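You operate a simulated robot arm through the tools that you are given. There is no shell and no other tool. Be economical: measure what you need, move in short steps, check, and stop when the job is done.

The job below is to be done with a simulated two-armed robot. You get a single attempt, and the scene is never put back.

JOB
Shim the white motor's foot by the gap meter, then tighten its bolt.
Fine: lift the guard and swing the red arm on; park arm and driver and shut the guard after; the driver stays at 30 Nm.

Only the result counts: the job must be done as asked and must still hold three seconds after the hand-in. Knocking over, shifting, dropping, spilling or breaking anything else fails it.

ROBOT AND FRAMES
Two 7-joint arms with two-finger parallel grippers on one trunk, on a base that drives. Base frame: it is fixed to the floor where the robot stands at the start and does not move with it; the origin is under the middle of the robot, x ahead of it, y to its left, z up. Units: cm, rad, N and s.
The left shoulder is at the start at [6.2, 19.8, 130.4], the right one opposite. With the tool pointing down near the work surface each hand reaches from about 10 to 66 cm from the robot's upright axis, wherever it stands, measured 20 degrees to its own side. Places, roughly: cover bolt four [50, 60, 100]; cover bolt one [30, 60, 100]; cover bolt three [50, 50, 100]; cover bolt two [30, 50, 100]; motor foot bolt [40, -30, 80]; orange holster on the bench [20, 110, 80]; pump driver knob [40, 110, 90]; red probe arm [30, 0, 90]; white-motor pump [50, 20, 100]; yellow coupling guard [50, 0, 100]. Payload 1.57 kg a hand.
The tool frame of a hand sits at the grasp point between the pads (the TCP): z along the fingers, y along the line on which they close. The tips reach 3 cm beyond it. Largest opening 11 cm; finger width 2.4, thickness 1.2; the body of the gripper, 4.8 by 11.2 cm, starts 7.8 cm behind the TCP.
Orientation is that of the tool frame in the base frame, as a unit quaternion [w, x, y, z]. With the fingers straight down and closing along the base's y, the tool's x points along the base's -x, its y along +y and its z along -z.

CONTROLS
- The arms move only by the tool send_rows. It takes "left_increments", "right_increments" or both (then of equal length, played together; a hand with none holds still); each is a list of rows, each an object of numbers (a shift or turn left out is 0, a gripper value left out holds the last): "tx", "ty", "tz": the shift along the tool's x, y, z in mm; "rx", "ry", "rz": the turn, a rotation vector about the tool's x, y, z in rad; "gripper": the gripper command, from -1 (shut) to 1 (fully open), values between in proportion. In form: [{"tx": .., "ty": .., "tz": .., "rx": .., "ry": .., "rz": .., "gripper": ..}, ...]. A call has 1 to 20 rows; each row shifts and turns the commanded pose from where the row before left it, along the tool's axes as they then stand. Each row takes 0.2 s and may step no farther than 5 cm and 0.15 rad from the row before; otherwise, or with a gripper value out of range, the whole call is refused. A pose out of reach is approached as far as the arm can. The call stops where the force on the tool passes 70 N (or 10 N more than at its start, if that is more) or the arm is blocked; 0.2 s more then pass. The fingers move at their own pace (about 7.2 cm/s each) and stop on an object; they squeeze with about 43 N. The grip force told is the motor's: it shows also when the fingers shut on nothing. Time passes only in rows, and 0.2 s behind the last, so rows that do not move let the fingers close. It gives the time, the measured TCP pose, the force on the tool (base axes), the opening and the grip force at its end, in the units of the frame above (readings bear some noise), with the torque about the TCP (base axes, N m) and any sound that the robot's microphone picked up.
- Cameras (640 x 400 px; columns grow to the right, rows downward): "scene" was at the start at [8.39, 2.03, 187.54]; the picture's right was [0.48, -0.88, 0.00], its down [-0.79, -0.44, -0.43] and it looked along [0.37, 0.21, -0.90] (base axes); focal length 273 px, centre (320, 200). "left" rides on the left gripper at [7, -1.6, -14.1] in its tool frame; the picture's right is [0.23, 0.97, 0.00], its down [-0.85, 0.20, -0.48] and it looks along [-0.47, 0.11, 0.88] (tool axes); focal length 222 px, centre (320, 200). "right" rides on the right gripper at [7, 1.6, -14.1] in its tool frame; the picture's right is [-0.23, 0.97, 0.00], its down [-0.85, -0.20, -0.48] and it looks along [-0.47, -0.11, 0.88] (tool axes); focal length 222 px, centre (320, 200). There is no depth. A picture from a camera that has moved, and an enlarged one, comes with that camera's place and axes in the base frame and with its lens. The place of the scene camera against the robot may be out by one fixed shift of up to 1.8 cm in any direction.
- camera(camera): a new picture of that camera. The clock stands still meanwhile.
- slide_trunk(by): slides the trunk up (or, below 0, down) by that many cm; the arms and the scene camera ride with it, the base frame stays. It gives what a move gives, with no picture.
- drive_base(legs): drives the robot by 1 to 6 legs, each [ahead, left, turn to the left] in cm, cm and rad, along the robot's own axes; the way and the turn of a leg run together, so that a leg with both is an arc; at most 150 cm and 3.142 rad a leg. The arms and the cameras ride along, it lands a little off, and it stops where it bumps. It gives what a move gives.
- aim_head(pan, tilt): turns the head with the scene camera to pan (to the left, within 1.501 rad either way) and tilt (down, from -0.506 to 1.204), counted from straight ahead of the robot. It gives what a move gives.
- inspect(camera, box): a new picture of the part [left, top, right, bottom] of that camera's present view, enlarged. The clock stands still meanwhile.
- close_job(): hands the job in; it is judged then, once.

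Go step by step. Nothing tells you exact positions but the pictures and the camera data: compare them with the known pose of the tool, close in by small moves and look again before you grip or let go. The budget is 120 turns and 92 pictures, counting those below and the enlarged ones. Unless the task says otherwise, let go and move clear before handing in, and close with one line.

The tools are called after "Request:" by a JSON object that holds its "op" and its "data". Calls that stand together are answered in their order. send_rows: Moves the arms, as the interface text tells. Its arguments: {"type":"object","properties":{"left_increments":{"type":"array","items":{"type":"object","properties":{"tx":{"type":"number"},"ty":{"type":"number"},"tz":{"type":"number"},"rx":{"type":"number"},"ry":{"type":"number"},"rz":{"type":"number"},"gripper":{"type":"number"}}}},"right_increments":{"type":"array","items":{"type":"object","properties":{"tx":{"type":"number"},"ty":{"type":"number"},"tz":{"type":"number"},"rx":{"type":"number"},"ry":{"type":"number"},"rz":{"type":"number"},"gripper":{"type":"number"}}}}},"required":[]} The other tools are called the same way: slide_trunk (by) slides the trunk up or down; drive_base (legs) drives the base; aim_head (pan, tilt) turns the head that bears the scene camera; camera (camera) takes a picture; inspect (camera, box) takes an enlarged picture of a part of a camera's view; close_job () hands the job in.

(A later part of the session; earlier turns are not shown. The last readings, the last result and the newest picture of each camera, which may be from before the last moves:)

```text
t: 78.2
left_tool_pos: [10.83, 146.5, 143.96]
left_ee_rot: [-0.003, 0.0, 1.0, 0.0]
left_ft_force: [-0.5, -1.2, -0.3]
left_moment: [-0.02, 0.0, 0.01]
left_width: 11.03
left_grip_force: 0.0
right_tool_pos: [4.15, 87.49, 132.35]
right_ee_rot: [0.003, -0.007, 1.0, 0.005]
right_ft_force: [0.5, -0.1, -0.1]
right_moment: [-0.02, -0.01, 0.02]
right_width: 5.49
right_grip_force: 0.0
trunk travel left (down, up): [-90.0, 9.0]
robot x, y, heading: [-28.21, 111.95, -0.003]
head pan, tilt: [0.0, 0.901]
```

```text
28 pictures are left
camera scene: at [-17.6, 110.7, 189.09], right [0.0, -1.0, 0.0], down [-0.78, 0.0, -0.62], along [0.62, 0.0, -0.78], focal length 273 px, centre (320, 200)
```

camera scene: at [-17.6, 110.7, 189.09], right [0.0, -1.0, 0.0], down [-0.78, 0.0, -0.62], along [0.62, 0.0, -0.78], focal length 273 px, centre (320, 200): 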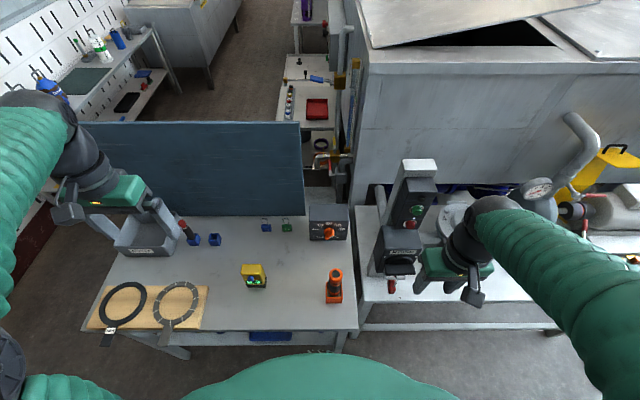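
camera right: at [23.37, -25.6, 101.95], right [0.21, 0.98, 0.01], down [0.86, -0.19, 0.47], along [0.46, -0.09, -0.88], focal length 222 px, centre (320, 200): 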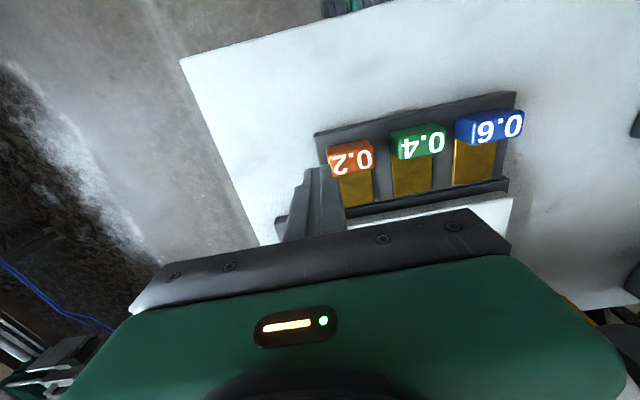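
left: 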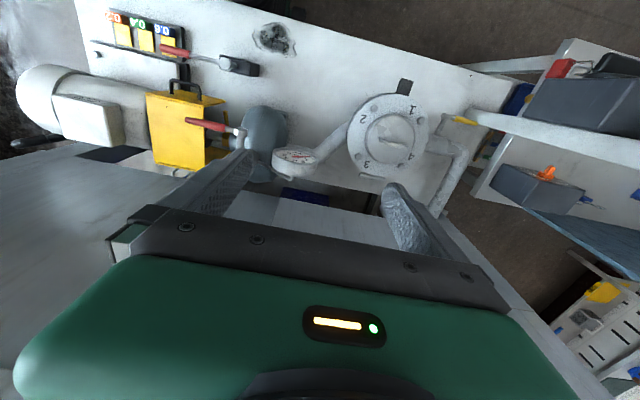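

The bench shows an orange tool standing at (333, 285), a yellow box with a display, and a knob box with an orange dial. Zooming in.

Request:
{"op": "inspect", "data": {"camera": "scene", "box": [225, 200, 365, 312]}}

```text
3.57 times, centred on (295, 256) of scene
camera zoom: at [-17.6, 110.7, 189.09], right [0.0, -1.0, 0.0], down [-0.78, 0.0, -0.62], along [0.62, 0.0, -0.78], focal length 976 px, centre (409, 0)
```

zoom: 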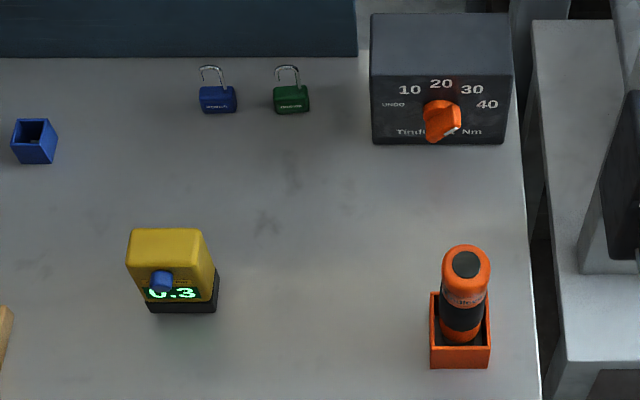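

I'll zoom on the knob to read its setting.

Request:
{"op": "inspect", "data": {"camera": "scene", "box": [303, 200, 353, 240]}}

Request:
{"op": "inspect", "data": {"camera": "scene", "box": [310, 250, 360, 305]}}

```text
10.00 times, centred on (328, 220) of scene
camera zoom: at [-17.6, 110.7, 189.09], right [0.0, -1.0, 0.0], down [-0.78, 0.0, -0.62], along [0.62, 0.0, -0.78], focal length 2733 px, centre (240, 0)
```

zoom: 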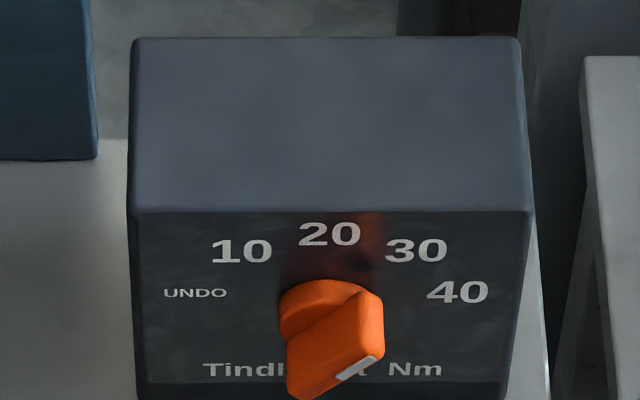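

```text
7.27 times, centred on (335, 278) of scene
camera zoom: at [-17.6, 110.7, 189.09], right [0.0, -1.0, 0.0], down [-0.78, 0.0, -0.62], along [0.62, 0.0, -0.78], focal length 1988 px, centre (211, -364)
```

zoom: 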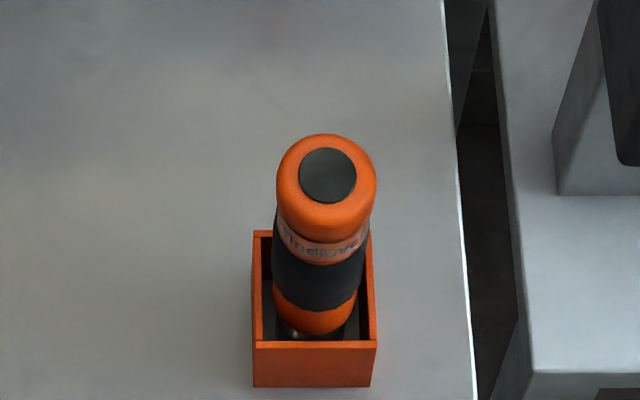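

The knob rib points to 30, so I leave it alone. The driver stands at about (21, 105, top ≈ 99.5); I'll bring the right hand above it.

Request:
{"op": "send_rows", "data": {"right_increments": [{"tx": -35, "ty": 33, "gripper": 0.45}, {"tx": -35, "ty": 33}, {"tx": -35, "ty": 33}, {"tx": -33, "ty": 33}, {"tx": -31, "ty": 33, "tz": 10}, {"ty": 13, "tz": 40}, {"tz": 45}, {"tz": 45}, {"tz": 40}, {"tz": 40}, {}]}}

Request:
{"op": "camera", "data": {"camera": "right"}}

```text
t: 80.6
left_tool_pos: [10.87, 146.3, 144.01]
left_ee_rot: [-0.003, -0.001, 1.0, 0.0]
left_ft_force: [0.1, -0.2, 0.1]
left_moment: [0.02, -0.01, 0.0]
left_width: 11.04
left_grip_force: 0.0
right_tool_pos: [20.94, 105.6, 110.6]
right_ee_rot: [0.004, -0.009, 1.0, 0.004]
right_ft_force: [0.2, 0.4, -0.4]
right_moment: [0.01, -0.03, 0.02]
right_width: 8.0
right_grip_force: 0.0
trunk travel left (down, up): [-90.0, 9.0]
robot x, y, heading: [-28.24, 111.63, -0.003]
head pan, tilt: [0.0, 0.901]
```

```text
24 pictures are left
camera right: at [13.84, 106.97, 124.86], right [0.21, 0.98, 0.01], down [0.86, -0.19, 0.48], along [0.47, -0.09, -0.88], focal length 222 px, centre (320, 200)
```

right: 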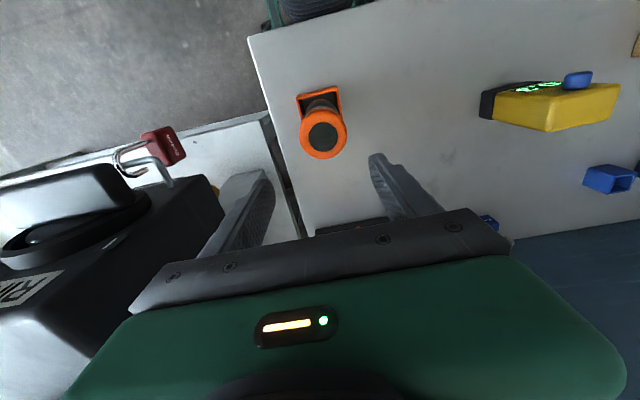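

The driver axis looks to be nearer (19, 106.4). I'll align there and lower a little before another look.

Request:
{"op": "send_rows", "data": {"right_increments": [{"tx": 19, "ty": 9}, {"tz": 25}, {}]}}

Request:
{"op": "camera", "data": {"camera": "right"}}

```text
t: 81.4
left_tool_pos: [10.98, 146.34, 143.98]
left_ee_rot: [-0.003, 0.0, 1.0, 0.0]
left_ft_force: [-0.6, -1.2, 0.0]
left_moment: [0.02, 0.0, 0.01]
left_width: 11.0
left_grip_force: 0.1
right_tool_pos: [19.03, 106.44, 108.14]
right_ee_rot: [0.002, -0.007, 1.0, 0.004]
right_ft_force: [-0.2, -0.6, 0.3]
right_moment: [0.02, 0.02, 0.03]
right_width: 7.97
right_grip_force: 0.0
trunk travel left (down, up): [-90.0, 9.0]
robot x, y, heading: [-28.24, 111.54, -0.003]
head pan, tilt: [0.0, 0.901]
```

```text
23 pictures are left
camera right: at [12.02, 107.81, 122.35], right [0.21, 0.98, 0.01], down [0.86, -0.19, 0.48], along [0.47, -0.09, -0.88], focal length 222 px, centre (320, 200)
```

right: 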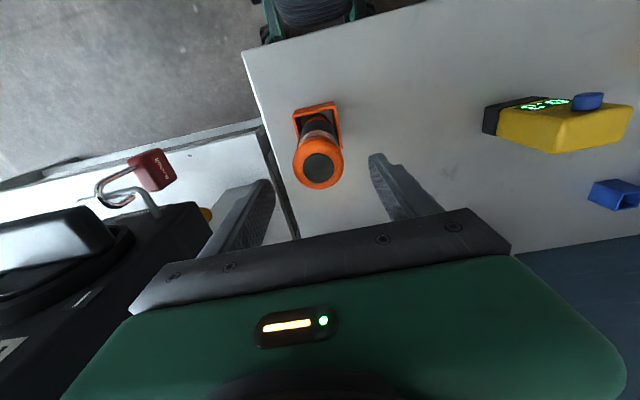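

Driver top is about z 104 at (18.6, 106.5). I'll correct and lower round it, then close.

Request:
{"op": "send_rows", "data": {"right_increments": [{"tx": 4, "ty": 1}, {"tz": 30}, {"tz": 30}, {"tz": 22}, {}]}}

Request:
{"op": "camera", "data": {"camera": "right"}}

```text
t: 82.6
left_tool_pos: [10.77, 146.39, 144.02]
left_ee_rot: [-0.003, 0.001, 1.0, 0.0]
left_ft_force: [-1.0, 0.0, -0.1]
left_moment: [0.01, 0.0, -0.01]
left_width: 11.01
left_grip_force: 0.1
right_tool_pos: [18.62, 106.69, 99.98]
right_ee_rot: [0.003, -0.007, 1.0, 0.004]
right_ft_force: [-0.2, 1.0, 0.5]
right_moment: [0.03, 0.02, -0.04]
right_width: 7.97
right_grip_force: 0.1
trunk travel left (down, up): [-90.0, 9.0]
robot x, y, heading: [-28.12, 111.46, 0.006]
head pan, tilt: [0.0, 0.901]
```

```text
22 pictures are left
camera right: at [11.59, 108.04, 114.22], right [0.21, 0.98, 0.01], down [0.85, -0.19, 0.48], along [0.47, -0.09, -0.88], focal length 222 px, centre (320, 200)
```

right: 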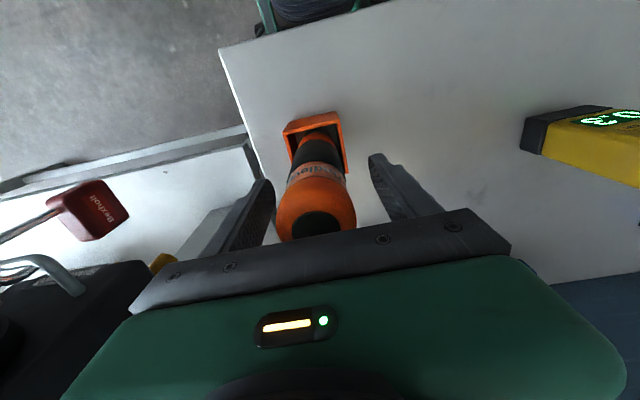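

Top is at z≈103.2, centred at (18.9, 106.4). I'll lower 1.5 cm more, close, and lift gently.

Request:
{"op": "send_rows", "data": {"right_increments": [{"tz": 15, "tx": -3, "ty": -3}, {"gripper": -1}, {}, {}, {}]}}

Request:
{"op": "send_rows", "data": {"right_increments": [{"tz": -15}, {"tz": -25}, {"tz": -40}, {"tz": -40}, {"tz": -40}, {"tz": -40}, {}]}}

Request:
{"op": "inspect", "data": {"camera": "scene", "box": [265, 160, 425, 320]}}

```text
t: 83.8
left_tool_pos: [10.88, 146.32, 144.1]
left_ee_rot: [-0.003, 0.001, 1.0, 0.001]
left_ft_force: [-0.7, 0.8, -0.2]
left_moment: [0.0, 0.01, -0.02]
left_width: 10.99
left_grip_force: 0.0
right_tool_pos: [18.99, 106.55, 98.43]
right_ee_rot: [0.003, -0.007, 1.0, 0.004]
right_ft_force: [1.2, 0.0, 0.5]
right_moment: [0.11, -0.04, 0.0]
right_width: 4.26
right_grip_force: 43.0
trunk travel left (down, up): [-90.0, 9.0]
robot x, y, heading: [-27.83, 111.74, -0.001]
head pan, tilt: [0.0, 0.901]
```

```text
t: 85.4
left_tool_pos: [10.86, 146.35, 144.06]
left_ee_rot: [-0.003, -0.001, 1.0, 0.0]
left_ft_force: [1.0, -0.3, -0.2]
left_moment: [0.02, 0.01, -0.01]
left_width: 10.99
left_grip_force: 0.0
right_tool_pos: [19.01, 106.35, 118.33]
right_ee_rot: [0.002, -0.007, 1.0, 0.004]
right_ft_force: [-0.6, -0.5, -4.6]
right_moment: [-0.06, -0.02, -0.01]
right_width: 4.26
right_grip_force: 42.9
trunk travel left (down, up): [-90.0, 9.0]
robot x, y, heading: [-27.94, 111.64, -0.001]
head pan, tilt: [0.0, 0.901]
```

```text
2.50 times, centred on (345, 240) of scene
camera zoom: at [-17.4, 110.65, 189.08], right [0.0, -1.0, 0.0], down [-0.79, 0.0, -0.62], along [0.62, 0.0, -0.79], focal length 683 px, centre (258, 100)
```

zoom: 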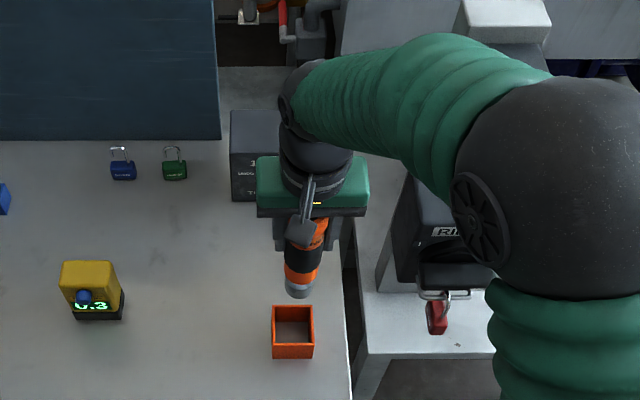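

The driver is held (weight ~4.6 N), its socket ending about 18 cm below the TCP. I'll retract, raise and drive back to the motor.

Request:
{"op": "send_rows", "data": {"right_increments": [{"tz": -40, "tx": 20}, {"tz": -40, "tx": 25}, {"tz": -30, "tx": 30}, {"tx": 35}, {"ty": -45}, {"ty": -45}, {"ty": -45}, {"ty": -45}, {}]}}

Request:
{"op": "drive_base", "data": {"legs": [[0, -112, 0], [26, 0, 0]]}}

Request:
{"op": "aim_head", "data": {"pan": -0.4, "tilt": 1.0}}

Request:
{"op": "camera", "data": {"camera": "scene"}}

```text
t: 87.4
left_tool_pos: [10.87, 146.1, 144.08]
left_ee_rot: [-0.003, 0.0, 1.0, 0.001]
left_ft_force: [0.0, 0.5, -0.9]
left_moment: [-0.02, 0.01, -0.01]
left_width: 11.01
left_grip_force: 0.1
right_tool_pos: [8.21, 87.82, 129.2]
right_ee_rot: [0.003, -0.007, 1.0, 0.006]
right_ft_force: [0.4, 0.0, -4.7]
right_moment: [0.04, -0.05, 0.01]
right_width: 4.24
right_grip_force: 42.9
trunk travel left (down, up): [-90.0, 9.0]
robot x, y, heading: [-27.8, 111.8, -0.002]
head pan, tilt: [0.0, 0.901]
```

```text
t: 94.6
left_tool_pos: [35.95, 33.43, 144.39]
left_ee_rot: [0.0, 0.002, 1.0, 0.001]
left_ft_force: [-0.6, -0.3, 0.6]
left_moment: [0.02, -0.02, 0.0]
left_width: 11.01
left_grip_force: 0.0
right_tool_pos: [33.22, -24.81, 129.47]
right_ee_rot: [0.005, -0.005, 1.0, 0.006]
right_ft_force: [-0.2, 0.3, -4.7]
right_moment: [-0.01, -0.07, 0.0]
right_width: 4.28
right_grip_force: 42.8
trunk travel left (down, up): [-90.0, 9.0]
robot x, y, heading: [-2.2, -0.62, -0.002]
head pan, tilt: [0.0, 0.901]
```

```text
t: 95.5
left_tool_pos: [36.69, 33.59, 144.1]
left_ee_rot: [-0.002, 0.002, 1.0, 0.001]
left_ft_force: [0.1, -1.2, 0.6]
left_moment: [0.05, 0.02, 0.0]
left_width: 11.02
left_grip_force: 0.1
right_tool_pos: [33.67, -24.83, 129.32]
right_ee_rot: [0.002, -0.005, 1.0, 0.005]
right_ft_force: [0.1, -0.5, -4.8]
right_moment: [0.05, -0.02, 0.01]
right_width: 4.25
right_grip_force: 42.8
trunk travel left (down, up): [-90.0, 9.0]
robot x, y, heading: [-2.27, -0.86, -0.007]
head pan, tilt: [-0.4, 1.0]
```

```text
20 pictures are left
camera scene: at [6.9, -4.79, 188.37], right [-0.39, -0.92, 0.0], down [-0.77, 0.33, -0.54], along [0.5, -0.21, -0.84], focal length 273 px, centre (320, 200)
```

scene: 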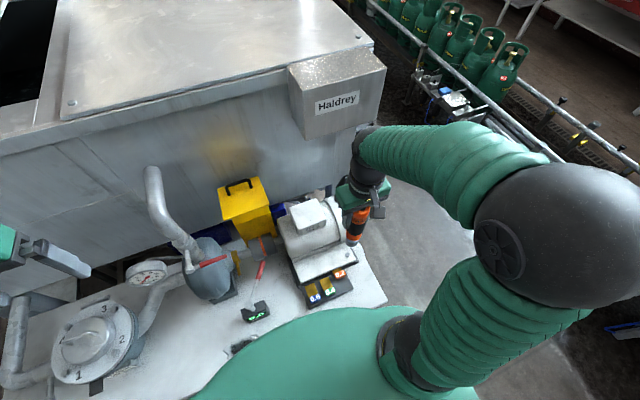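

Guard still open, driver in hand. I'll move above the bolt and lower to a few cm over it.

Request:
{"op": "send_rows", "data": {"right_increments": [{"tx": -33, "ty": -26}, {"tx": -32, "ty": -26}, {"tz": 40}, {"tz": 40}, {"tz": 40}, {"tz": 30}, {}]}}

Request:
{"op": "inspect", "data": {"camera": "right", "box": [200, 60, 460, 222]}}

Request:
{"op": "inspect", "data": {"camera": "scene", "box": [280, 180, 420, 310]}}

```text
t: 97.1
left_tool_pos: [36.58, 33.6, 144.12]
left_ee_rot: [-0.002, 0.002, 1.0, 0.001]
left_ft_force: [-0.2, -0.1, -0.5]
left_moment: [0.0, 0.0, -0.02]
left_width: 10.99
left_grip_force: 0.1
right_tool_pos: [40.38, -29.86, 114.28]
right_ee_rot: [0.003, -0.005, 1.0, 0.006]
right_ft_force: [0.0, 0.3, -5.3]
right_moment: [0.03, 0.0, 0.02]
right_width: 4.25
right_grip_force: 42.7
trunk travel left (down, up): [-90.0, 9.0]
robot x, y, heading: [-2.35, -0.67, -0.004]
head pan, tilt: [-0.4, 1.0]
```

```text
2.46 times, centred on (330, 141) of right
camera zoom: at [33.36, -28.43, 128.44], right [0.22, 0.98, 0.01], down [0.85, -0.2, 0.48], along [0.47, -0.09, -0.88], focal length 547 px, centre (295, 345)
```

zoom: 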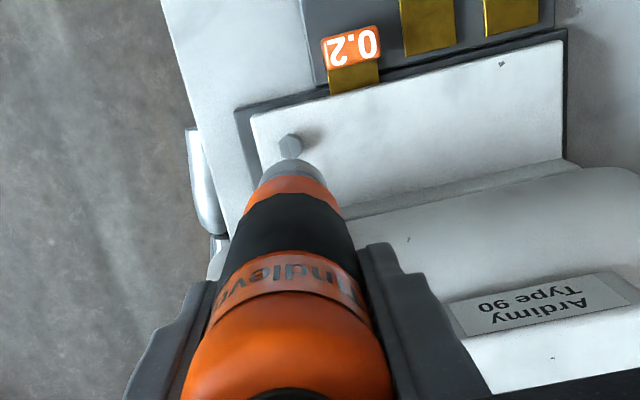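

```text
3.08 times, centred on (350, 245) of scene
camera zoom: at [7.11, -4.79, 188.36], right [-0.39, -0.92, 0.0], down [-0.77, 0.33, -0.54], along [0.5, -0.21, -0.84], focal length 841 px, centre (228, 62)
```

zoom: 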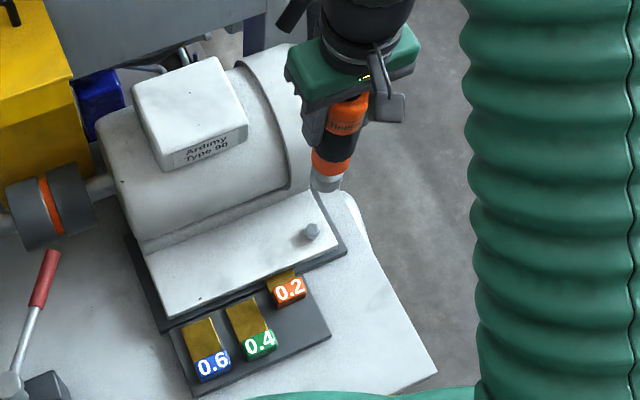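

Socket and bolt agree within a few millimetres. I'll shift 2 mm and lower most of the way, then look again.

Request:
{"op": "send_rows", "data": {"right_increments": [{"ty": -2, "tz": 30}, {"tz": 30}, {"tz": 25}, {}]}}

Request:
{"op": "inspect", "data": {"camera": "right", "box": [200, 60, 460, 222]}}

Request:
{"op": "inspect", "data": {"camera": "scene", "box": [330, 220, 410, 290]}}

```text
t: 98.1
left_tool_pos: [36.62, 33.7, 144.05]
left_ee_rot: [-0.002, 0.002, 1.0, 0.001]
left_ft_force: [0.4, -0.3, 0.0]
left_moment: [-0.01, 0.01, -0.02]
left_width: 11.02
left_grip_force: 0.1
right_tool_pos: [40.51, -29.71, 105.8]
right_ee_rot: [0.003, -0.006, 1.0, 0.005]
right_ft_force: [0.1, -0.3, -5.3]
right_moment: [0.01, -0.05, 0.04]
right_width: 4.23
right_grip_force: 43.1
trunk travel left (down, up): [-90.0, 9.0]
robot x, y, heading: [-2.14, -0.86, -0.009]
head pan, tilt: [-0.4, 1.0]
```

```text
2.46 times, centred on (330, 141) of right
camera zoom: at [33.38, -28.43, 120.02], right [0.22, 0.98, 0.01], down [0.85, -0.19, 0.48], along [0.47, -0.09, -0.88], focal length 547 px, centre (295, 345)
```

zoom: 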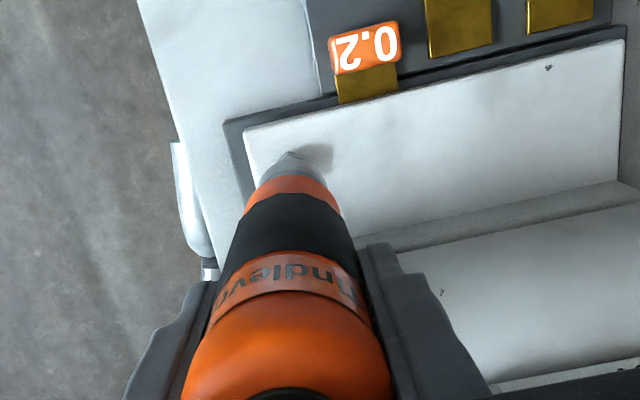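

```text
5.71 times, centred on (370, 255) of scene
camera zoom: at [7.11, -4.73, 188.36], right [-0.39, -0.92, 0.0], down [-0.77, 0.33, -0.54], along [0.49, -0.21, -0.84], focal length 1562 px, centre (34, -114)
```

zoom: 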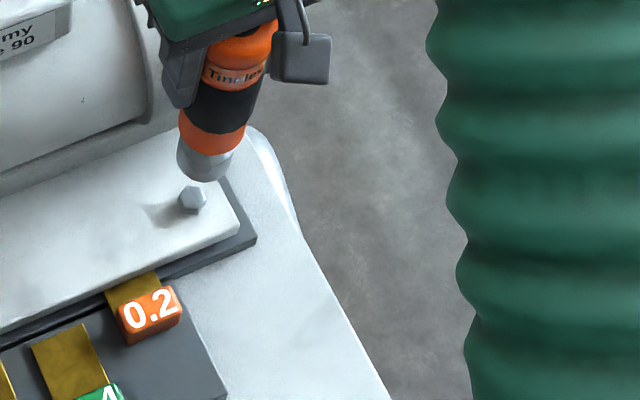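

The bolt looks about 4 mm nearer the robot and 2 mm left of the socket axis. I'll correct and lower gently to contact.

Request:
{"op": "send_rows", "data": {"right_increments": [{"tx": 4, "ty": 2}, {"tz": 10}, {"tz": 8}, {}]}}

Request:
{"op": "inspect", "data": {"camera": "scene", "box": [340, 230, 390, 280]}}

```text
t: 99.1
left_tool_pos: [36.71, 33.62, 144.13]
left_ee_rot: [-0.003, 0.001, 1.0, 0.001]
left_ft_force: [0.0, 0.4, 0.4]
left_moment: [-0.02, -0.02, 0.02]
left_width: 11.0
left_grip_force: 0.0
right_tool_pos: [39.99, -29.56, 103.89]
right_ee_rot: [0.002, -0.005, 1.0, 0.005]
right_ft_force: [0.0, -0.5, -5.2]
right_moment: [-0.01, -0.05, 0.02]
right_width: 4.25
right_grip_force: 43.0
trunk travel left (down, up): [-90.0, 9.0]
robot x, y, heading: [-2.4, -0.8, -0.004]
head pan, tilt: [-0.4, 1.0]
```

```text
8.00 times, centred on (365, 255) of scene
camera zoom: at [7.2, -4.71, 188.36], right [-0.39, -0.92, 0.0], down [-0.78, 0.33, -0.54], along [0.49, -0.21, -0.84], focal length 2186 px, centre (-40, -240)
```

zoom: 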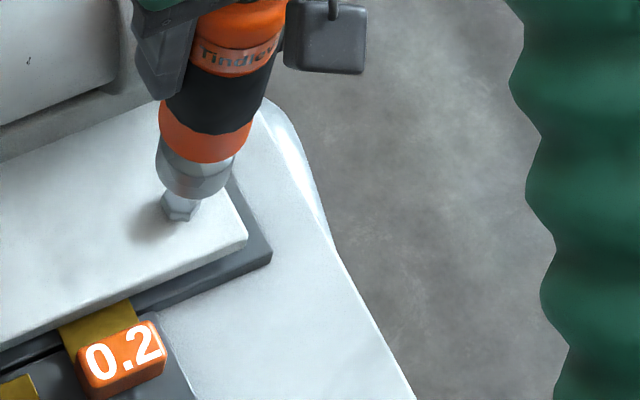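

Nearly there: the socket should go about 3 mm left and 2 mm toward the robot. Correcting and lowering to contact.

Request:
{"op": "send_rows", "data": {"right_increments": [{"tx": 2, "ty": 3}, {"tz": 5}, {"tz": 5}, {"tz": 4}, {}]}}

Request:
{"op": "inspect", "data": {"camera": "scene", "box": [340, 230, 390, 280]}}

```text
t: 100.3
left_tool_pos: [36.61, 33.69, 144.13]
left_ee_rot: [-0.002, 0.002, 1.0, 0.001]
left_ft_force: [-0.4, -1.3, -0.5]
left_moment: [0.0, -0.01, 0.02]
left_width: 11.01
left_grip_force: 0.0
right_tool_pos: [39.85, -29.21, 102.51]
right_ee_rot: [0.003, -0.005, 1.0, 0.005]
right_ft_force: [0.3, -0.5, -6.1]
right_moment: [-0.04, -0.05, -0.03]
right_width: 4.22
right_grip_force: 43.1
trunk travel left (down, up): [-90.0, 9.0]
robot x, y, heading: [-2.2, -1.0, 0.002]
head pan, tilt: [-0.4, 1.0]
```

```text
8.00 times, centred on (365, 255) of scene
camera zoom: at [7.19, -4.7, 188.36], right [-0.39, -0.92, 0.0], down [-0.78, 0.33, -0.54], along [0.49, -0.21, -0.84], focal length 2186 px, centre (-40, -240)
```

zoom: 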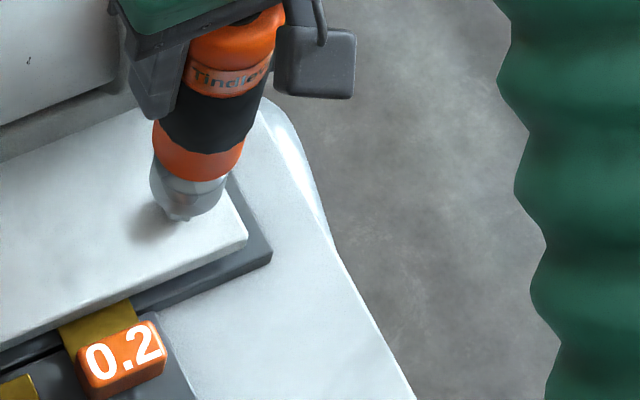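

The bolt head is almost covered. I'll nudge 1–2 mm left and lower until I feel it.

Request:
{"op": "send_rows", "data": {"right_increments": [{"ty": 1.5}, {"tz": 3}, {"tz": 3}, {}]}}

Request:
{"op": "send_rows", "data": {"right_increments": [{"tz": 3}, {"tz": 3}, {}]}}

Request:
{"op": "inspect", "data": {"camera": "scene", "box": [340, 230, 390, 280]}}

```text
t: 101.3
left_tool_pos: [36.63, 33.67, 144.08]
left_ee_rot: [-0.004, 0.001, 1.0, 0.001]
left_ft_force: [-0.1, 0.1, 0.5]
left_moment: [0.02, 0.02, 0.01]
left_width: 10.99
left_grip_force: 0.1
right_tool_pos: [39.79, -29.09, 101.91]
right_ee_rot: [0.002, -0.005, 1.0, 0.006]
right_ft_force: [0.4, -1.0, -5.8]
right_moment: [0.0, -0.03, 0.0]
right_width: 4.27
right_grip_force: 42.8
trunk travel left (down, up): [-90.0, 9.0]
robot x, y, heading: [-2.57, -0.76, -0.003]
head pan, tilt: [-0.4, 1.0]
```

```text
t: 102.1
left_tool_pos: [36.66, 33.73, 144.14]
left_ee_rot: [-0.003, 0.001, 1.0, 0.002]
left_ft_force: [0.8, -0.7, 0.1]
left_moment: [0.01, -0.03, -0.02]
left_width: 10.98
left_grip_force: 0.1
right_tool_pos: [39.73, -29.11, 101.33]
right_ee_rot: [0.003, -0.006, 1.0, 0.006]
right_ft_force: [0.2, -0.4, -5.2]
right_moment: [0.03, -0.02, 0.01]
right_width: 4.26
right_grip_force: 43.1
trunk travel left (down, up): [-90.0, 9.0]
robot x, y, heading: [-2.39, -0.72, -0.001]
head pan, tilt: [-0.4, 1.0]
```

```text
8.00 times, centred on (365, 255) of scene
camera zoom: at [7.19, -4.7, 188.36], right [-0.39, -0.92, 0.0], down [-0.78, 0.33, -0.54], along [0.49, -0.21, -0.84], focal length 2186 px, centre (-40, -240)
```

zoom: 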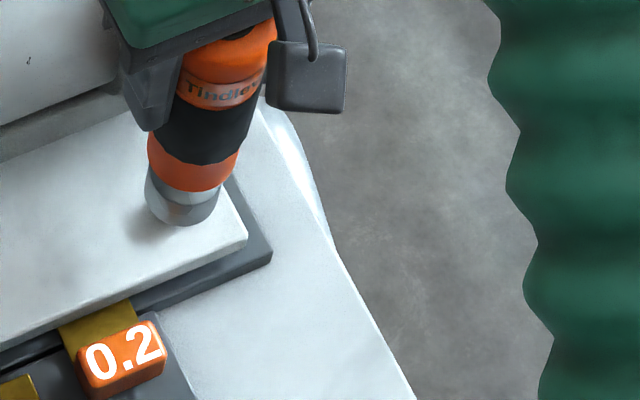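

The socket covers the bolt head. I'll press down gently until resistance or the driver clicks.

Request:
{"op": "send_rows", "data": {"right_increments": [{"tz": 3}, {"tz": 3}, {"tz": 3}, {}]}}

Request:
{"op": "send_rows", "data": {"right_increments": [{"tz": 3}, {"tz": 3}, {}]}}

```text
t: 103.1
left_tool_pos: [36.64, 33.69, 144.15]
left_ee_rot: [-0.003, 0.001, 1.0, 0.001]
left_ft_force: [0.1, 0.3, -0.5]
left_moment: [0.0, 0.01, -0.01]
left_width: 11.0
left_grip_force: 0.0
right_tool_pos: [39.85, -29.12, 100.35]
right_ee_rot: [0.002, -0.006, 1.0, 0.005]
right_ft_force: [-0.1, 0.4, -6.0]
right_moment: [0.0, -0.01, -0.02]
right_width: 4.28
right_grip_force: 42.4
trunk travel left (down, up): [-90.0, 9.0]
robot x, y, heading: [-2.38, -1.04, -0.002]
head pan, tilt: [-0.4, 1.0]
```

```text
t: 103.9
left_tool_pos: [36.59, 33.68, 144.02]
left_ee_rot: [-0.002, 0.001, 1.0, 0.002]
left_ft_force: [0.2, 0.4, 0.1]
left_moment: [0.0, -0.02, 0.04]
left_width: 11.01
left_grip_force: 0.1
right_tool_pos: [39.78, -28.95, 99.78]
right_ee_rot: [0.003, -0.005, 1.0, 0.005]
right_ft_force: [0.0, -0.2, -4.8]
right_moment: [-0.03, 0.0, -0.01]
right_width: 4.26
right_grip_force: 43.1
trunk travel left (down, up): [-90.0, 9.0]
robot x, y, heading: [-2.21, -0.91, -0.004]
head pan, tilt: [-0.4, 1.0]
```

No resistance yet; continuing down in small steps.

Request:
{"op": "send_rows", "data": {"right_increments": [{"tz": 3}, {"tz": 3}, {"tz": 2}, {}, {}]}}

Request:
{"op": "inspect", "data": {"camera": "scene", "box": [340, 230, 390, 280]}}

```text
t: 105.1
left_tool_pos: [36.82, 33.66, 144.15]
left_ee_rot: [-0.002, 0.002, 1.0, 0.001]
left_ft_force: [1.3, -0.5, -0.1]
left_moment: [0.03, -0.03, 0.01]
left_width: 11.0
left_grip_force: 0.1
right_tool_pos: [39.89, -28.98, 98.94]
right_ee_rot: [0.002, -0.006, 1.0, 0.004]
right_ft_force: [-0.3, 0.1, -5.4]
right_moment: [-0.05, 0.01, 0.03]
right_width: 4.27
right_grip_force: 43.5
trunk travel left (down, up): [-90.0, 9.0]
robot x, y, heading: [-2.26, -1.15, -0.003]
head pan, tilt: [-0.4, 1.0]
```

```text
8.00 times, centred on (365, 255) of scene
camera zoom: at [7.21, -4.7, 188.36], right [-0.39, -0.92, 0.0], down [-0.78, 0.33, -0.54], along [0.49, -0.21, -0.84], focal length 2186 px, centre (-40, -240)
```

zoom: 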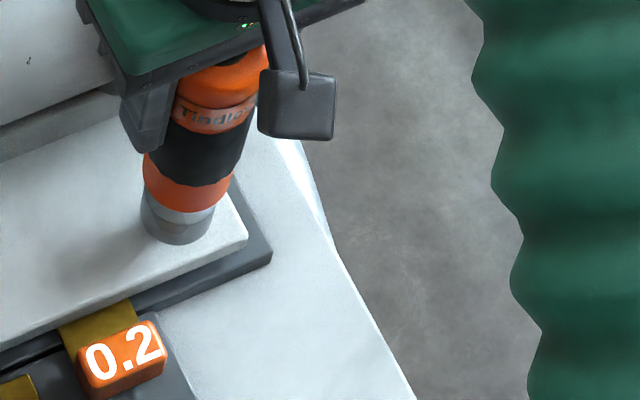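

The scene view suggests the socket may sit too close to the robot side of the bolt. I'll check from the hand camera.

Request:
{"op": "inspect", "data": {"camera": "right", "box": [240, 70, 420, 182]}}

```text
3.56 times, centred on (330, 126) of right
camera zoom: at [32.85, -27.72, 113.2], right [0.22, 0.98, 0.01], down [0.85, -0.2, 0.48], along [0.47, -0.1, -0.88], focal length 790 px, centre (284, 463)
```

zoom: 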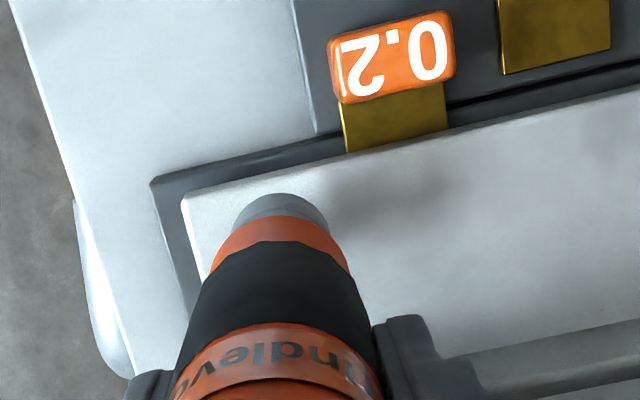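

Combining both views: the socket is about 8 mm short in x and 6 mm too far in +y, hovering ~1 cm above the foot. I'll rise, correct and lower again.

Request:
{"op": "send_rows", "data": {"right_increments": [{"tz": -10}, {"tz": -10}, {"tx": -7.7, "ty": -5.8}, {"tz": 5}, {}]}}

Request:
{"op": "inspect", "data": {"camera": "scene", "box": [340, 230, 390, 280]}}

```text
t: 106.3
left_tool_pos: [36.67, 33.61, 144.16]
left_ee_rot: [-0.001, 0.002, 1.0, 0.001]
left_ft_force: [0.2, 0.1, 0.2]
left_moment: [-0.02, -0.02, -0.01]
left_width: 11.01
left_grip_force: 0.1
right_tool_pos: [40.67, -29.55, 100.38]
right_ee_rot: [0.002, -0.005, 1.0, 0.006]
right_ft_force: [0.2, -0.3, -5.1]
right_moment: [-0.02, -0.03, 0.0]
right_width: 4.28
right_grip_force: 42.6
trunk travel left (down, up): [-90.0, 9.0]
robot x, y, heading: [-2.47, -0.82, -0.003]
head pan, tilt: [-0.4, 1.0]
```

```text
8.00 times, centred on (365, 255) of scene
camera zoom: at [7.16, -4.72, 188.36], right [-0.39, -0.92, 0.0], down [-0.78, 0.33, -0.54], along [0.49, -0.21, -0.84], focal length 2186 px, centre (-40, -240)
```

zoom: 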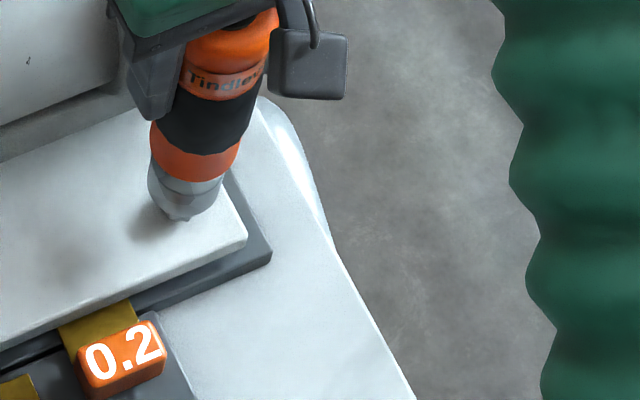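

Projected descent now lands right on the bolt. Lowering to contact.

Request:
{"op": "send_rows", "data": {"right_increments": [{"tz": 3}, {"tz": 3}, {"tz": 3}, {"tz": 3}, {}]}}

Request:
{"op": "send_rows", "data": {"right_increments": [{"tz": 2}, {"tz": 2}, {"tz": 2}, {}]}}

```text
t: 107.5
left_tool_pos: [36.74, 33.65, 144.11]
left_ee_rot: [-0.003, 0.002, 1.0, 0.0]
left_ft_force: [-0.5, 0.0, 0.0]
left_moment: [0.03, -0.02, 0.02]
left_width: 11.01
left_grip_force: 0.2
right_tool_pos: [40.64, -29.66, 99.2]
right_ee_rot: [0.003, -0.005, 1.0, 0.005]
right_ft_force: [0.6, 0.1, -6.1]
right_moment: [-0.06, -0.05, 0.0]
right_width: 4.25
right_grip_force: 43.4
trunk travel left (down, up): [-90.0, 9.0]
robot x, y, heading: [-2.76, -0.79, -0.006]
head pan, tilt: [-0.4, 1.0]
```

```text
t: 108.5
left_tool_pos: [36.68, 33.66, 144.13]
left_ee_rot: [-0.003, 0.002, 1.0, 0.001]
left_ft_force: [0.4, 0.0, 0.8]
left_moment: [0.03, 0.03, 0.01]
left_width: 10.98
left_grip_force: 0.2
right_tool_pos: [40.6, -29.56, 98.69]
right_ee_rot: [0.002, -0.006, 1.0, 0.006]
right_ft_force: [-0.7, -0.3, -5.2]
right_moment: [0.02, -0.05, 0.01]
right_width: 4.24
right_grip_force: 42.9
trunk travel left (down, up): [-90.0, 9.0]
robot x, y, heading: [-2.82, -1.09, -0.005]
head pan, tilt: [-0.4, 1.0]
```

Still no resistance; a bit further in small steps.

Request:
{"op": "send_rows", "data": {"right_increments": [{"tz": 2}, {"tz": 2}, {"tz": 2}, {"tz": 2}, {}]}}

Request:
{"op": "inspect", "data": {"camera": "scene", "box": [340, 230, 390, 280]}}

```text
t: 109.7
left_tool_pos: [36.64, 33.69, 144.01]
left_ee_rot: [-0.003, 0.002, 1.0, 0.001]
left_ft_force: [1.0, 1.1, -0.3]
left_moment: [-0.03, 0.01, 0.0]
left_width: 11.01
left_grip_force: 0.2
right_tool_pos: [40.61, -29.65, 97.87]
right_ee_rot: [0.002, -0.005, 1.0, 0.005]
right_ft_force: [0.2, 0.3, -5.4]
right_moment: [0.0, -0.02, 0.03]
right_width: 4.24
right_grip_force: 43.3
trunk travel left (down, up): [-90.0, 9.0]
robot x, y, heading: [-2.23, -0.63, -0.009]
head pan, tilt: [-0.4, 1.0]
```

```text
8.00 times, centred on (365, 255) of scene
camera zoom: at [7.21, -4.71, 188.36], right [-0.39, -0.92, 0.0], down [-0.78, 0.33, -0.54], along [0.49, -0.21, -0.84], focal length 2186 px, centre (-40, -240)
```

zoom: 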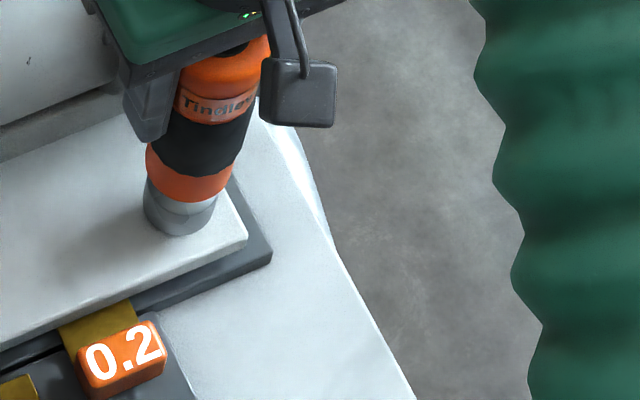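

No contact; the scene view still puts the socket ~5 mm too near the robot. I'll raise, shift (+5 mm x, −3 mm y), and lower again to contact, listening for a sound.

Request:
{"op": "send_rows", "data": {"right_increments": [{"tz": -10}, {"tz": -10}, {"tx": -5, "ty": -3}, {"tz": 6}, {"tz": 5}, {"tz": 4}, {"tz": 3}, {"tz": 2}, {}]}}

Request:
{"op": "send_rows", "data": {"right_increments": [{"tz": 3}, {"tz": 3}, {"tz": 3}, {}]}}

```text
t: 111.7
left_tool_pos: [36.25, 33.92, 144.11]
left_ee_rot: [-0.001, 0.001, 1.0, 0.0]
left_ft_force: [-0.5, 0.0, 0.7]
left_moment: [0.03, 0.03, 0.01]
left_width: 10.99
left_grip_force: 0.0
right_tool_pos: [41.22, -29.97, 98.31]
right_ee_rot: [0.006, -0.006, 1.0, 0.003]
right_ft_force: [2.2, -6.9, 40.9]
right_moment: [-0.99, 0.46, 0.06]
right_width: 4.27
right_grip_force: 43.0
trunk travel left (down, up): [-90.0, 9.0]
robot x, y, heading: [-2.7, -0.87, -0.005]
head pan, tilt: [-0.4, 1.0]
```

```text
t: 112.7
left_tool_pos: [36.5, 33.61, 144.14]
left_ee_rot: [-0.002, 0.002, 1.0, 0.002]
left_ft_force: [0.2, 0.3, 0.8]
left_moment: [-0.01, -0.02, 0.03]
left_width: 10.99
left_grip_force: 0.0
right_tool_pos: [41.0, -29.9, 96.93]
right_ee_rot: [0.002, -0.005, 1.0, 0.005]
right_ft_force: [-1.2, -0.8, -5.3]
right_moment: [-0.01, -0.04, -0.03]
right_width: 4.25
right_grip_force: 43.1
trunk travel left (down, up): [-90.0, 9.0]
robot x, y, heading: [-1.97, -0.98, 0.001]
head pan, tilt: [-0.4, 1.0]
```

I felt 41 N then it dropped free to z 96.9 – perhaps the socket slipped onto the head. Let me look, then continue down.

Request:
{"op": "inspect", "data": {"camera": "scene", "box": [340, 230, 390, 280]}}

Request:
{"op": "send_rows", "data": {"right_increments": [{"tz": 2}, {"tz": 2}, {"tz": 2}, {}]}}

```text
8.00 times, centred on (365, 255) of scene
camera zoom: at [7.06, -4.72, 188.34], right [-0.39, -0.92, 0.0], down [-0.77, 0.33, -0.54], along [0.5, -0.21, -0.84], focal length 2186 px, centre (-40, -240)
```

zoom: 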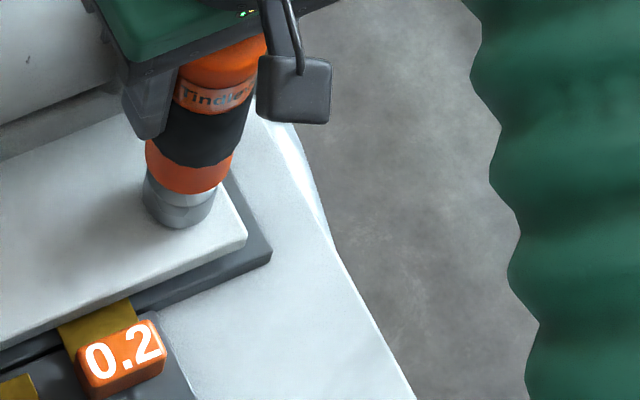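

```text
t: 113.7
left_tool_pos: [36.59, 33.74, 144.18]
left_ee_rot: [-0.002, 0.003, 1.0, 0.001]
left_ft_force: [0.2, -0.1, -0.7]
left_moment: [-0.01, 0.01, 0.03]
left_width: 10.99
left_grip_force: 0.1
right_tool_pos: [40.94, -29.88, 96.5]
right_ee_rot: [0.003, -0.006, 1.0, 0.005]
right_ft_force: [-5.8, -1.0, 3.8]
right_moment: [-0.29, 0.63, 0.01]
right_width: 4.24
right_grip_force: 43.2
trunk travel left (down, up): [-90.0, 9.0]
robot x, y, heading: [-2.66, -0.4, -0.001]
head pan, tilt: [-0.4, 1.0]
```

The socket is seated on the bolt (contact at z 96.5). I'll press down a little more and listen for the driver.

Request:
{"op": "send_rows", "data": {"right_increments": [{"tz": 2}, {"tz": 2}, {}, {}, {}]}}

```text
t: 114.9
left_tool_pos: [36.27, 33.73, 144.2]
left_ee_rot: [-0.001, 0.002, 1.0, 0.0]
left_ft_force: [-0.1, -1.0, -1.3]
left_moment: [-0.02, 0.01, -0.01]
left_width: 10.99
left_grip_force: 0.1
right_tool_pos: [41.18, -29.86, 96.3]
right_ee_rot: [0.006, -0.005, 1.0, 0.003]
right_ft_force: [0.7, -8.4, 41.1]
right_moment: [-1.34, 0.07, 0.14]
right_width: 4.28
right_grip_force: 42.6
trunk travel left (down, up): [-90.0, 9.0]
robot x, y, heading: [-2.24, -1.07, -0.005]
head pan, tilt: [-0.4, 1.0]
```

Pressed firmly (≈46 N) with no sound, so it must be turned. I'll ease the pressure slightly and turn clockwise.

Request:
{"op": "send_rows", "data": {"right_increments": [{"tz": -1.5, "rz": 0.1}, {"rz": 0.12}, {"rz": 0.12}, {"rz": 0.12}, {}]}}

```text
t: 116.1
left_tool_pos: [36.37, 33.71, 144.11]
left_ee_rot: [-0.001, 0.001, 1.0, 0.0]
left_ft_force: [-0.1, 0.2, 0.5]
left_moment: [0.07, -0.01, 0.0]
left_width: 11.0
left_grip_force: 0.1
right_tool_pos: [40.93, -29.9, 96.29]
right_ee_rot: [0.003, 0.224, 0.974, 0.005]
right_ft_force: [1.3, -11.3, 31.4]
right_moment: [-1.73, -0.03, 0.09]
right_width: 4.24
right_grip_force: 43.4
trunk travel left (down, up): [-90.0, 9.0]
robot x, y, heading: [-2.27, -0.76, -0.005]
head pan, tilt: [-0.4, 1.0]
```

It turns without resistance so far; I'll continue clockwise.

Request:
{"op": "send_rows", "data": {"right_increments": [{"rz": 0.14}, {"rz": 0.14}, {"rz": 0.14}, {"rz": 0.14}, {"rz": 0.14}, {"rz": 0.14}, {}]}}

```text
t: 117.7
left_tool_pos: [36.16, 33.66, 144.23]
left_ee_rot: [-0.002, 0.001, 1.0, 0.0]
left_ft_force: [-0.9, -0.5, 0.0]
left_moment: [-0.01, -0.01, -0.01]
left_width: 10.99
left_grip_force: 0.1
right_tool_pos: [40.6, -29.84, 96.14]
right_ee_rot: [-0.004, 0.602, 0.799, 0.006]
right_ft_force: [-19.7, -5.6, 8.1]
right_moment: [-0.46, 2.44, -0.03]
right_width: 4.25
right_grip_force: 42.9
trunk travel left (down, up): [-90.0, 9.0]
robot x, y, heading: [-2.25, -0.55, -0.005]
head pan, tilt: [-0.4, 1.0]
```

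Turned 1.3 rad with no click yet. I'll relieve the side load and keep turning.

Request:
{"op": "send_rows", "data": {"right_increments": [{"tx": 0.6, "ty": -2, "rz": 0.1}, {"rz": 0.14, "tz": 1}, {"rz": 0.14}, {"rz": 0.14}, {"rz": 0.14}, {"rz": 0.14}, {}]}}

```text
t: 119.3
left_tool_pos: [36.36, 33.77, 144.07]
left_ee_rot: [-0.001, 0.002, 1.0, 0.0]
left_ft_force: [0.5, -0.7, -0.8]
left_moment: [0.0, -0.03, -0.06]
left_width: 11.02
left_grip_force: 0.1
right_tool_pos: [40.52, -29.58, 96.05]
right_ee_rot: [-0.003, 0.865, 0.502, 0.005]
right_ft_force: [-17.3, -0.1, 6.8]
right_moment: [0.08, 1.93, -0.06]
right_width: 4.26
right_grip_force: 42.9
trunk travel left (down, up): [-90.0, 9.0]
robot x, y, heading: [-2.57, -1.24, -0.004]
head pan, tilt: [-0.4, 1.0]
```

Now at 2.1 rad without a click; I'll check the view.

Request:
{"op": "inspect", "data": {"camera": "scene", "box": [330, 210, 410, 280]}}

```text
5.71 times, centred on (370, 245) of scene
camera zoom: at [6.45, -4.51, 188.4], right [-0.39, -0.92, 0.0], down [-0.77, 0.33, -0.54], along [0.5, -0.21, -0.84], focal length 1562 px, centre (34, -57)
```

zoom: 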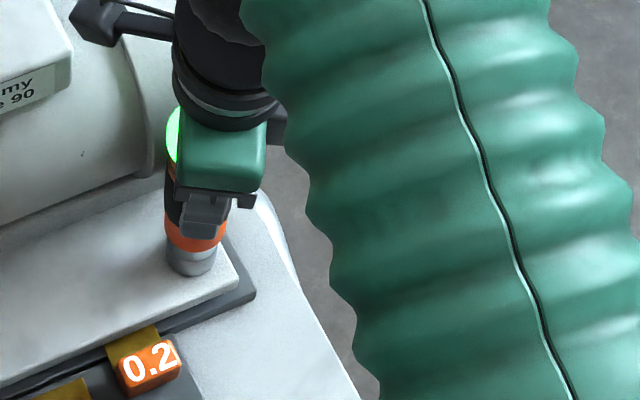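

A green lamp is now lit on the driver's cap, which reads as torque reached. I'll lift straight off and turn the hand back.

Request:
{"op": "send_rows", "data": {"right_increments": [{"tz": -8}, {"tz": -15}, {"tz": -30}, {"tz": -45}, {"tz": -45}, {"tz": -45}, {"tz": -45}, {"rz": -0.15}, {"rz": -0.15}, {"rz": -0.15}, {"rz": -0.15}, {"rz": -0.15}, {"rz": -0.15}, {}]}}

Request:
{"op": "send_rows", "data": {"right_increments": [{"rz": -0.15}, {"rz": -0.15}, {"rz": -0.15}, {"rz": -0.15}, {"rz": -0.15}, {"rz": -0.15}, {"rz": -0.15}, {"rz": -0.13}, {}]}}

Request:
{"op": "inspect", "data": {"camera": "right", "box": [200, 40, 520, 240]}}

```text
t: 122.3
left_tool_pos: [36.65, 33.58, 144.1]
left_ee_rot: [-0.002, 0.002, 1.0, 0.001]
left_ft_force: [0.4, -0.4, 0.4]
left_moment: [-0.01, 0.0, -0.02]
left_width: 11.02
left_grip_force: 0.1
right_tool_pos: [40.96, -30.19, 119.31]
right_ee_rot: [-0.001, 0.56, 0.829, 0.006]
right_ft_force: [0.2, 0.2, -5.2]
right_moment: [0.02, -0.01, 0.01]
right_width: 4.24
right_grip_force: 42.9
trunk travel left (down, up): [-90.0, 9.0]
robot x, y, heading: [-2.48, -0.85, -0.009]
head pan, tilt: [-0.4, 1.0]
```

```text
t: 124.3
left_tool_pos: [36.67, 33.62, 144.15]
left_ee_rot: [-0.003, 0.001, 1.0, 0.001]
left_ft_force: [-1.2, -0.2, -0.2]
left_moment: [-0.02, 0.01, -0.01]
left_width: 10.98
left_grip_force: 0.2
right_tool_pos: [40.88, -30.03, 119.29]
right_ee_rot: [0.002, 0.004, 1.0, 0.005]
right_ft_force: [0.1, 0.9, -6.2]
right_moment: [0.0, 0.0, 0.01]
right_width: 4.27
right_grip_force: 43.1
trunk travel left (down, up): [-90.0, 9.0]
robot x, y, heading: [-2.73, -0.62, -0.005]
head pan, tilt: [-0.4, 1.0]
```

```text
2.00 times, centred on (360, 140) of right
camera zoom: at [33.87, -28.67, 133.58], right [0.24, 0.97, 0.01], down [0.85, -0.21, 0.48], along [0.47, -0.1, -0.88], focal length 444 px, centre (240, 320)
```

zoom: 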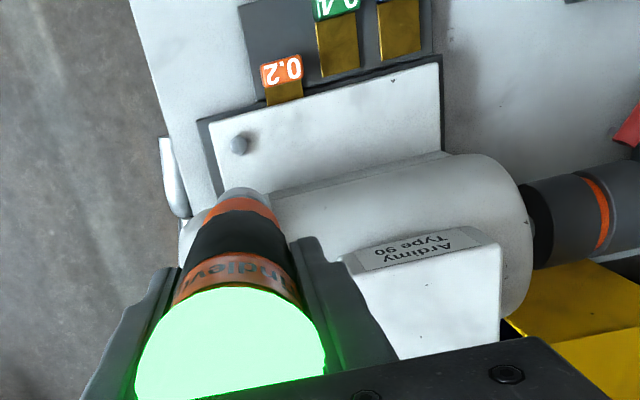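

Driver glows green: the bolt is tight. Returning the driver to the bench by the reverse route.

Request:
{"op": "send_rows", "data": {"right_increments": [{"tz": -45}, {"tz": -45}, {"tz": -10, "tx": 35}, {"tx": 40, "ty": 25}, {"ty": 28}, {}]}}

Request:
{"op": "drive_base", "data": {"legs": [[-26, 0, 0], [0, 112.5, 0]]}}

Request:
{"op": "aim_head", "data": {"pan": 0.0, "tilt": 0.9}}

```text
t: 125.7
left_tool_pos: [36.89, 33.8, 143.88]
left_ee_rot: [-0.004, 0.001, 1.0, 0.0]
left_ft_force: [0.2, 0.9, 0.6]
left_moment: [0.01, 0.0, -0.02]
left_width: 11.0
left_grip_force: 0.0
right_tool_pos: [33.56, -24.69, 129.29]
right_ee_rot: [0.002, 0.006, 1.0, 0.004]
right_ft_force: [0.6, -0.5, -5.0]
right_moment: [-0.03, -0.01, 0.02]
right_width: 4.22
right_grip_force: 43.2
trunk travel left (down, up): [-90.0, 9.0]
robot x, y, heading: [-2.42, -0.83, -0.002]
head pan, tilt: [-0.4, 1.0]
```

```text
t: 132.8
left_tool_pos: [11.11, 145.54, 144.2]
left_ee_rot: [-0.002, 0.003, 1.0, 0.002]
left_ft_force: [-0.2, 0.6, 1.3]
left_moment: [0.01, -0.03, -0.01]
left_width: 11.01
left_grip_force: 0.0
right_tool_pos: [7.96, 87.08, 129.17]
right_ee_rot: [0.003, 0.006, 1.0, 0.006]
right_ft_force: [0.4, -0.5, -5.9]
right_moment: [-0.02, 0.0, 0.01]
right_width: 4.22
right_grip_force: 43.0
trunk travel left (down, up): [-90.0, 9.0]
robot x, y, heading: [-27.69, 111.26, -0.005]
head pan, tilt: [-0.4, 1.0]
```

```text
t: 133.7
left_tool_pos: [11.12, 145.84, 144.15]
left_ee_rot: [-0.002, 0.002, 1.0, 0.0]
left_ft_force: [-0.2, -0.2, -0.1]
left_moment: [-0.01, 0.01, 0.0]
left_width: 10.99
left_grip_force: 0.2
right_tool_pos: [7.85, 87.42, 129.36]
right_ee_rot: [0.003, 0.005, 1.0, 0.004]
right_ft_force: [0.3, 0.2, -5.3]
right_moment: [0.03, -0.03, 0.01]
right_width: 4.23
right_grip_force: 42.9
trunk travel left (down, up): [-90.0, 9.0]
robot x, y, heading: [-27.97, 111.28, -0.002]
head pan, tilt: [0.0, 0.901]
```

Now bring the driver above its holster at (19, 106.5), still above it, then look.

Request:
{"op": "send_rows", "data": {"right_increments": [{"ty": 48}, {"ty": 48}, {"ty": 48}, {"ty": 48, "tx": -10}, {"tx": -35}, {"tx": -35}, {"tx": -32, "tz": 20}, {"tz": 45}, {"tz": 45}, {}]}}

Request:
{"op": "inspect", "data": {"camera": "scene", "box": [300, 230, 370, 320]}}

```text
t: 135.9
left_tool_pos: [11.31, 145.99, 144.01]
left_ee_rot: [-0.002, 0.002, 1.0, 0.0]
left_ft_force: [0.5, -0.3, -0.4]
left_moment: [-0.01, 0.03, -0.05]
left_width: 10.99
left_grip_force: 0.0
right_tool_pos: [19.19, 106.53, 118.6]
right_ee_rot: [0.002, 0.006, 1.0, 0.005]
right_ft_force: [0.9, -0.3, -5.3]
right_moment: [0.0, 0.03, -0.03]
right_width: 4.23
right_grip_force: 43.6
trunk travel left (down, up): [-90.0, 9.0]
robot x, y, heading: [-28.01, 111.23, -0.001]
head pan, tilt: [0.0, 0.901]
```

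```text
4.44 times, centred on (335, 275) of scene
camera zoom: at [-17.07, 110.44, 189.08], right [0.0, -1.0, 0.0], down [-0.79, 0.0, -0.62], along [0.62, 0.0, -0.79], focal length 1215 px, centre (253, -133)
```

zoom: 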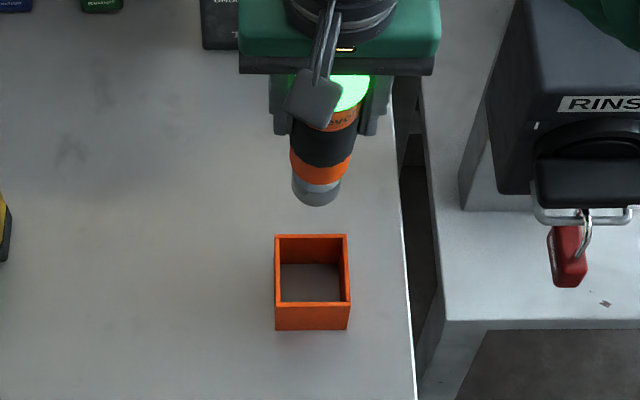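

The driver is nearly over the holster; shifting 3 mm back and 2 mm right, then lowering.

Request:
{"op": "send_rows", "data": {"right_increments": [{"tx": 3, "ty": -2}, {"tz": 40}, {"tz": 40}, {"tz": 30}, {"tz": 20}, {}]}}

Request:
{"op": "inspect", "data": {"camera": "right", "box": [220, 50, 420, 240]}}

```text
t: 137.3
left_tool_pos: [11.18, 145.92, 144.02]
left_ee_rot: [-0.002, 0.001, 1.0, 0.0]
left_ft_force: [-0.4, 0.8, 0.6]
left_moment: [0.0, -0.02, -0.02]
left_width: 10.97
left_grip_force: 0.1
right_tool_pos: [19.07, 106.59, 105.54]
right_ee_rot: [0.003, 0.005, 1.0, 0.005]
right_ft_force: [0.0, 0.1, -5.8]
right_moment: [0.02, -0.02, -0.02]
right_width: 4.23
right_grip_force: 43.2
trunk travel left (down, up): [-90.0, 9.0]
robot x, y, heading: [-27.88, 111.57, -0.005]
head pan, tilt: [0.0, 0.901]
```

```text
2.11 times, centred on (320, 145) of right
camera zoom: at [12.07, 108.1, 119.83], right [0.24, 0.97, 0.01], down [0.85, -0.21, 0.48], along [0.47, -0.11, -0.88], focal length 468 px, centre (320, 316)
```

zoom: 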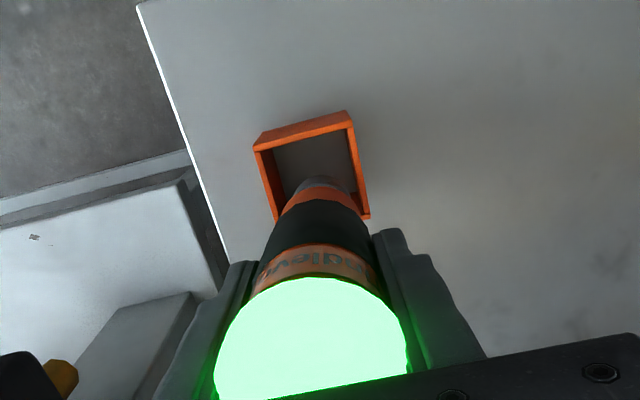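

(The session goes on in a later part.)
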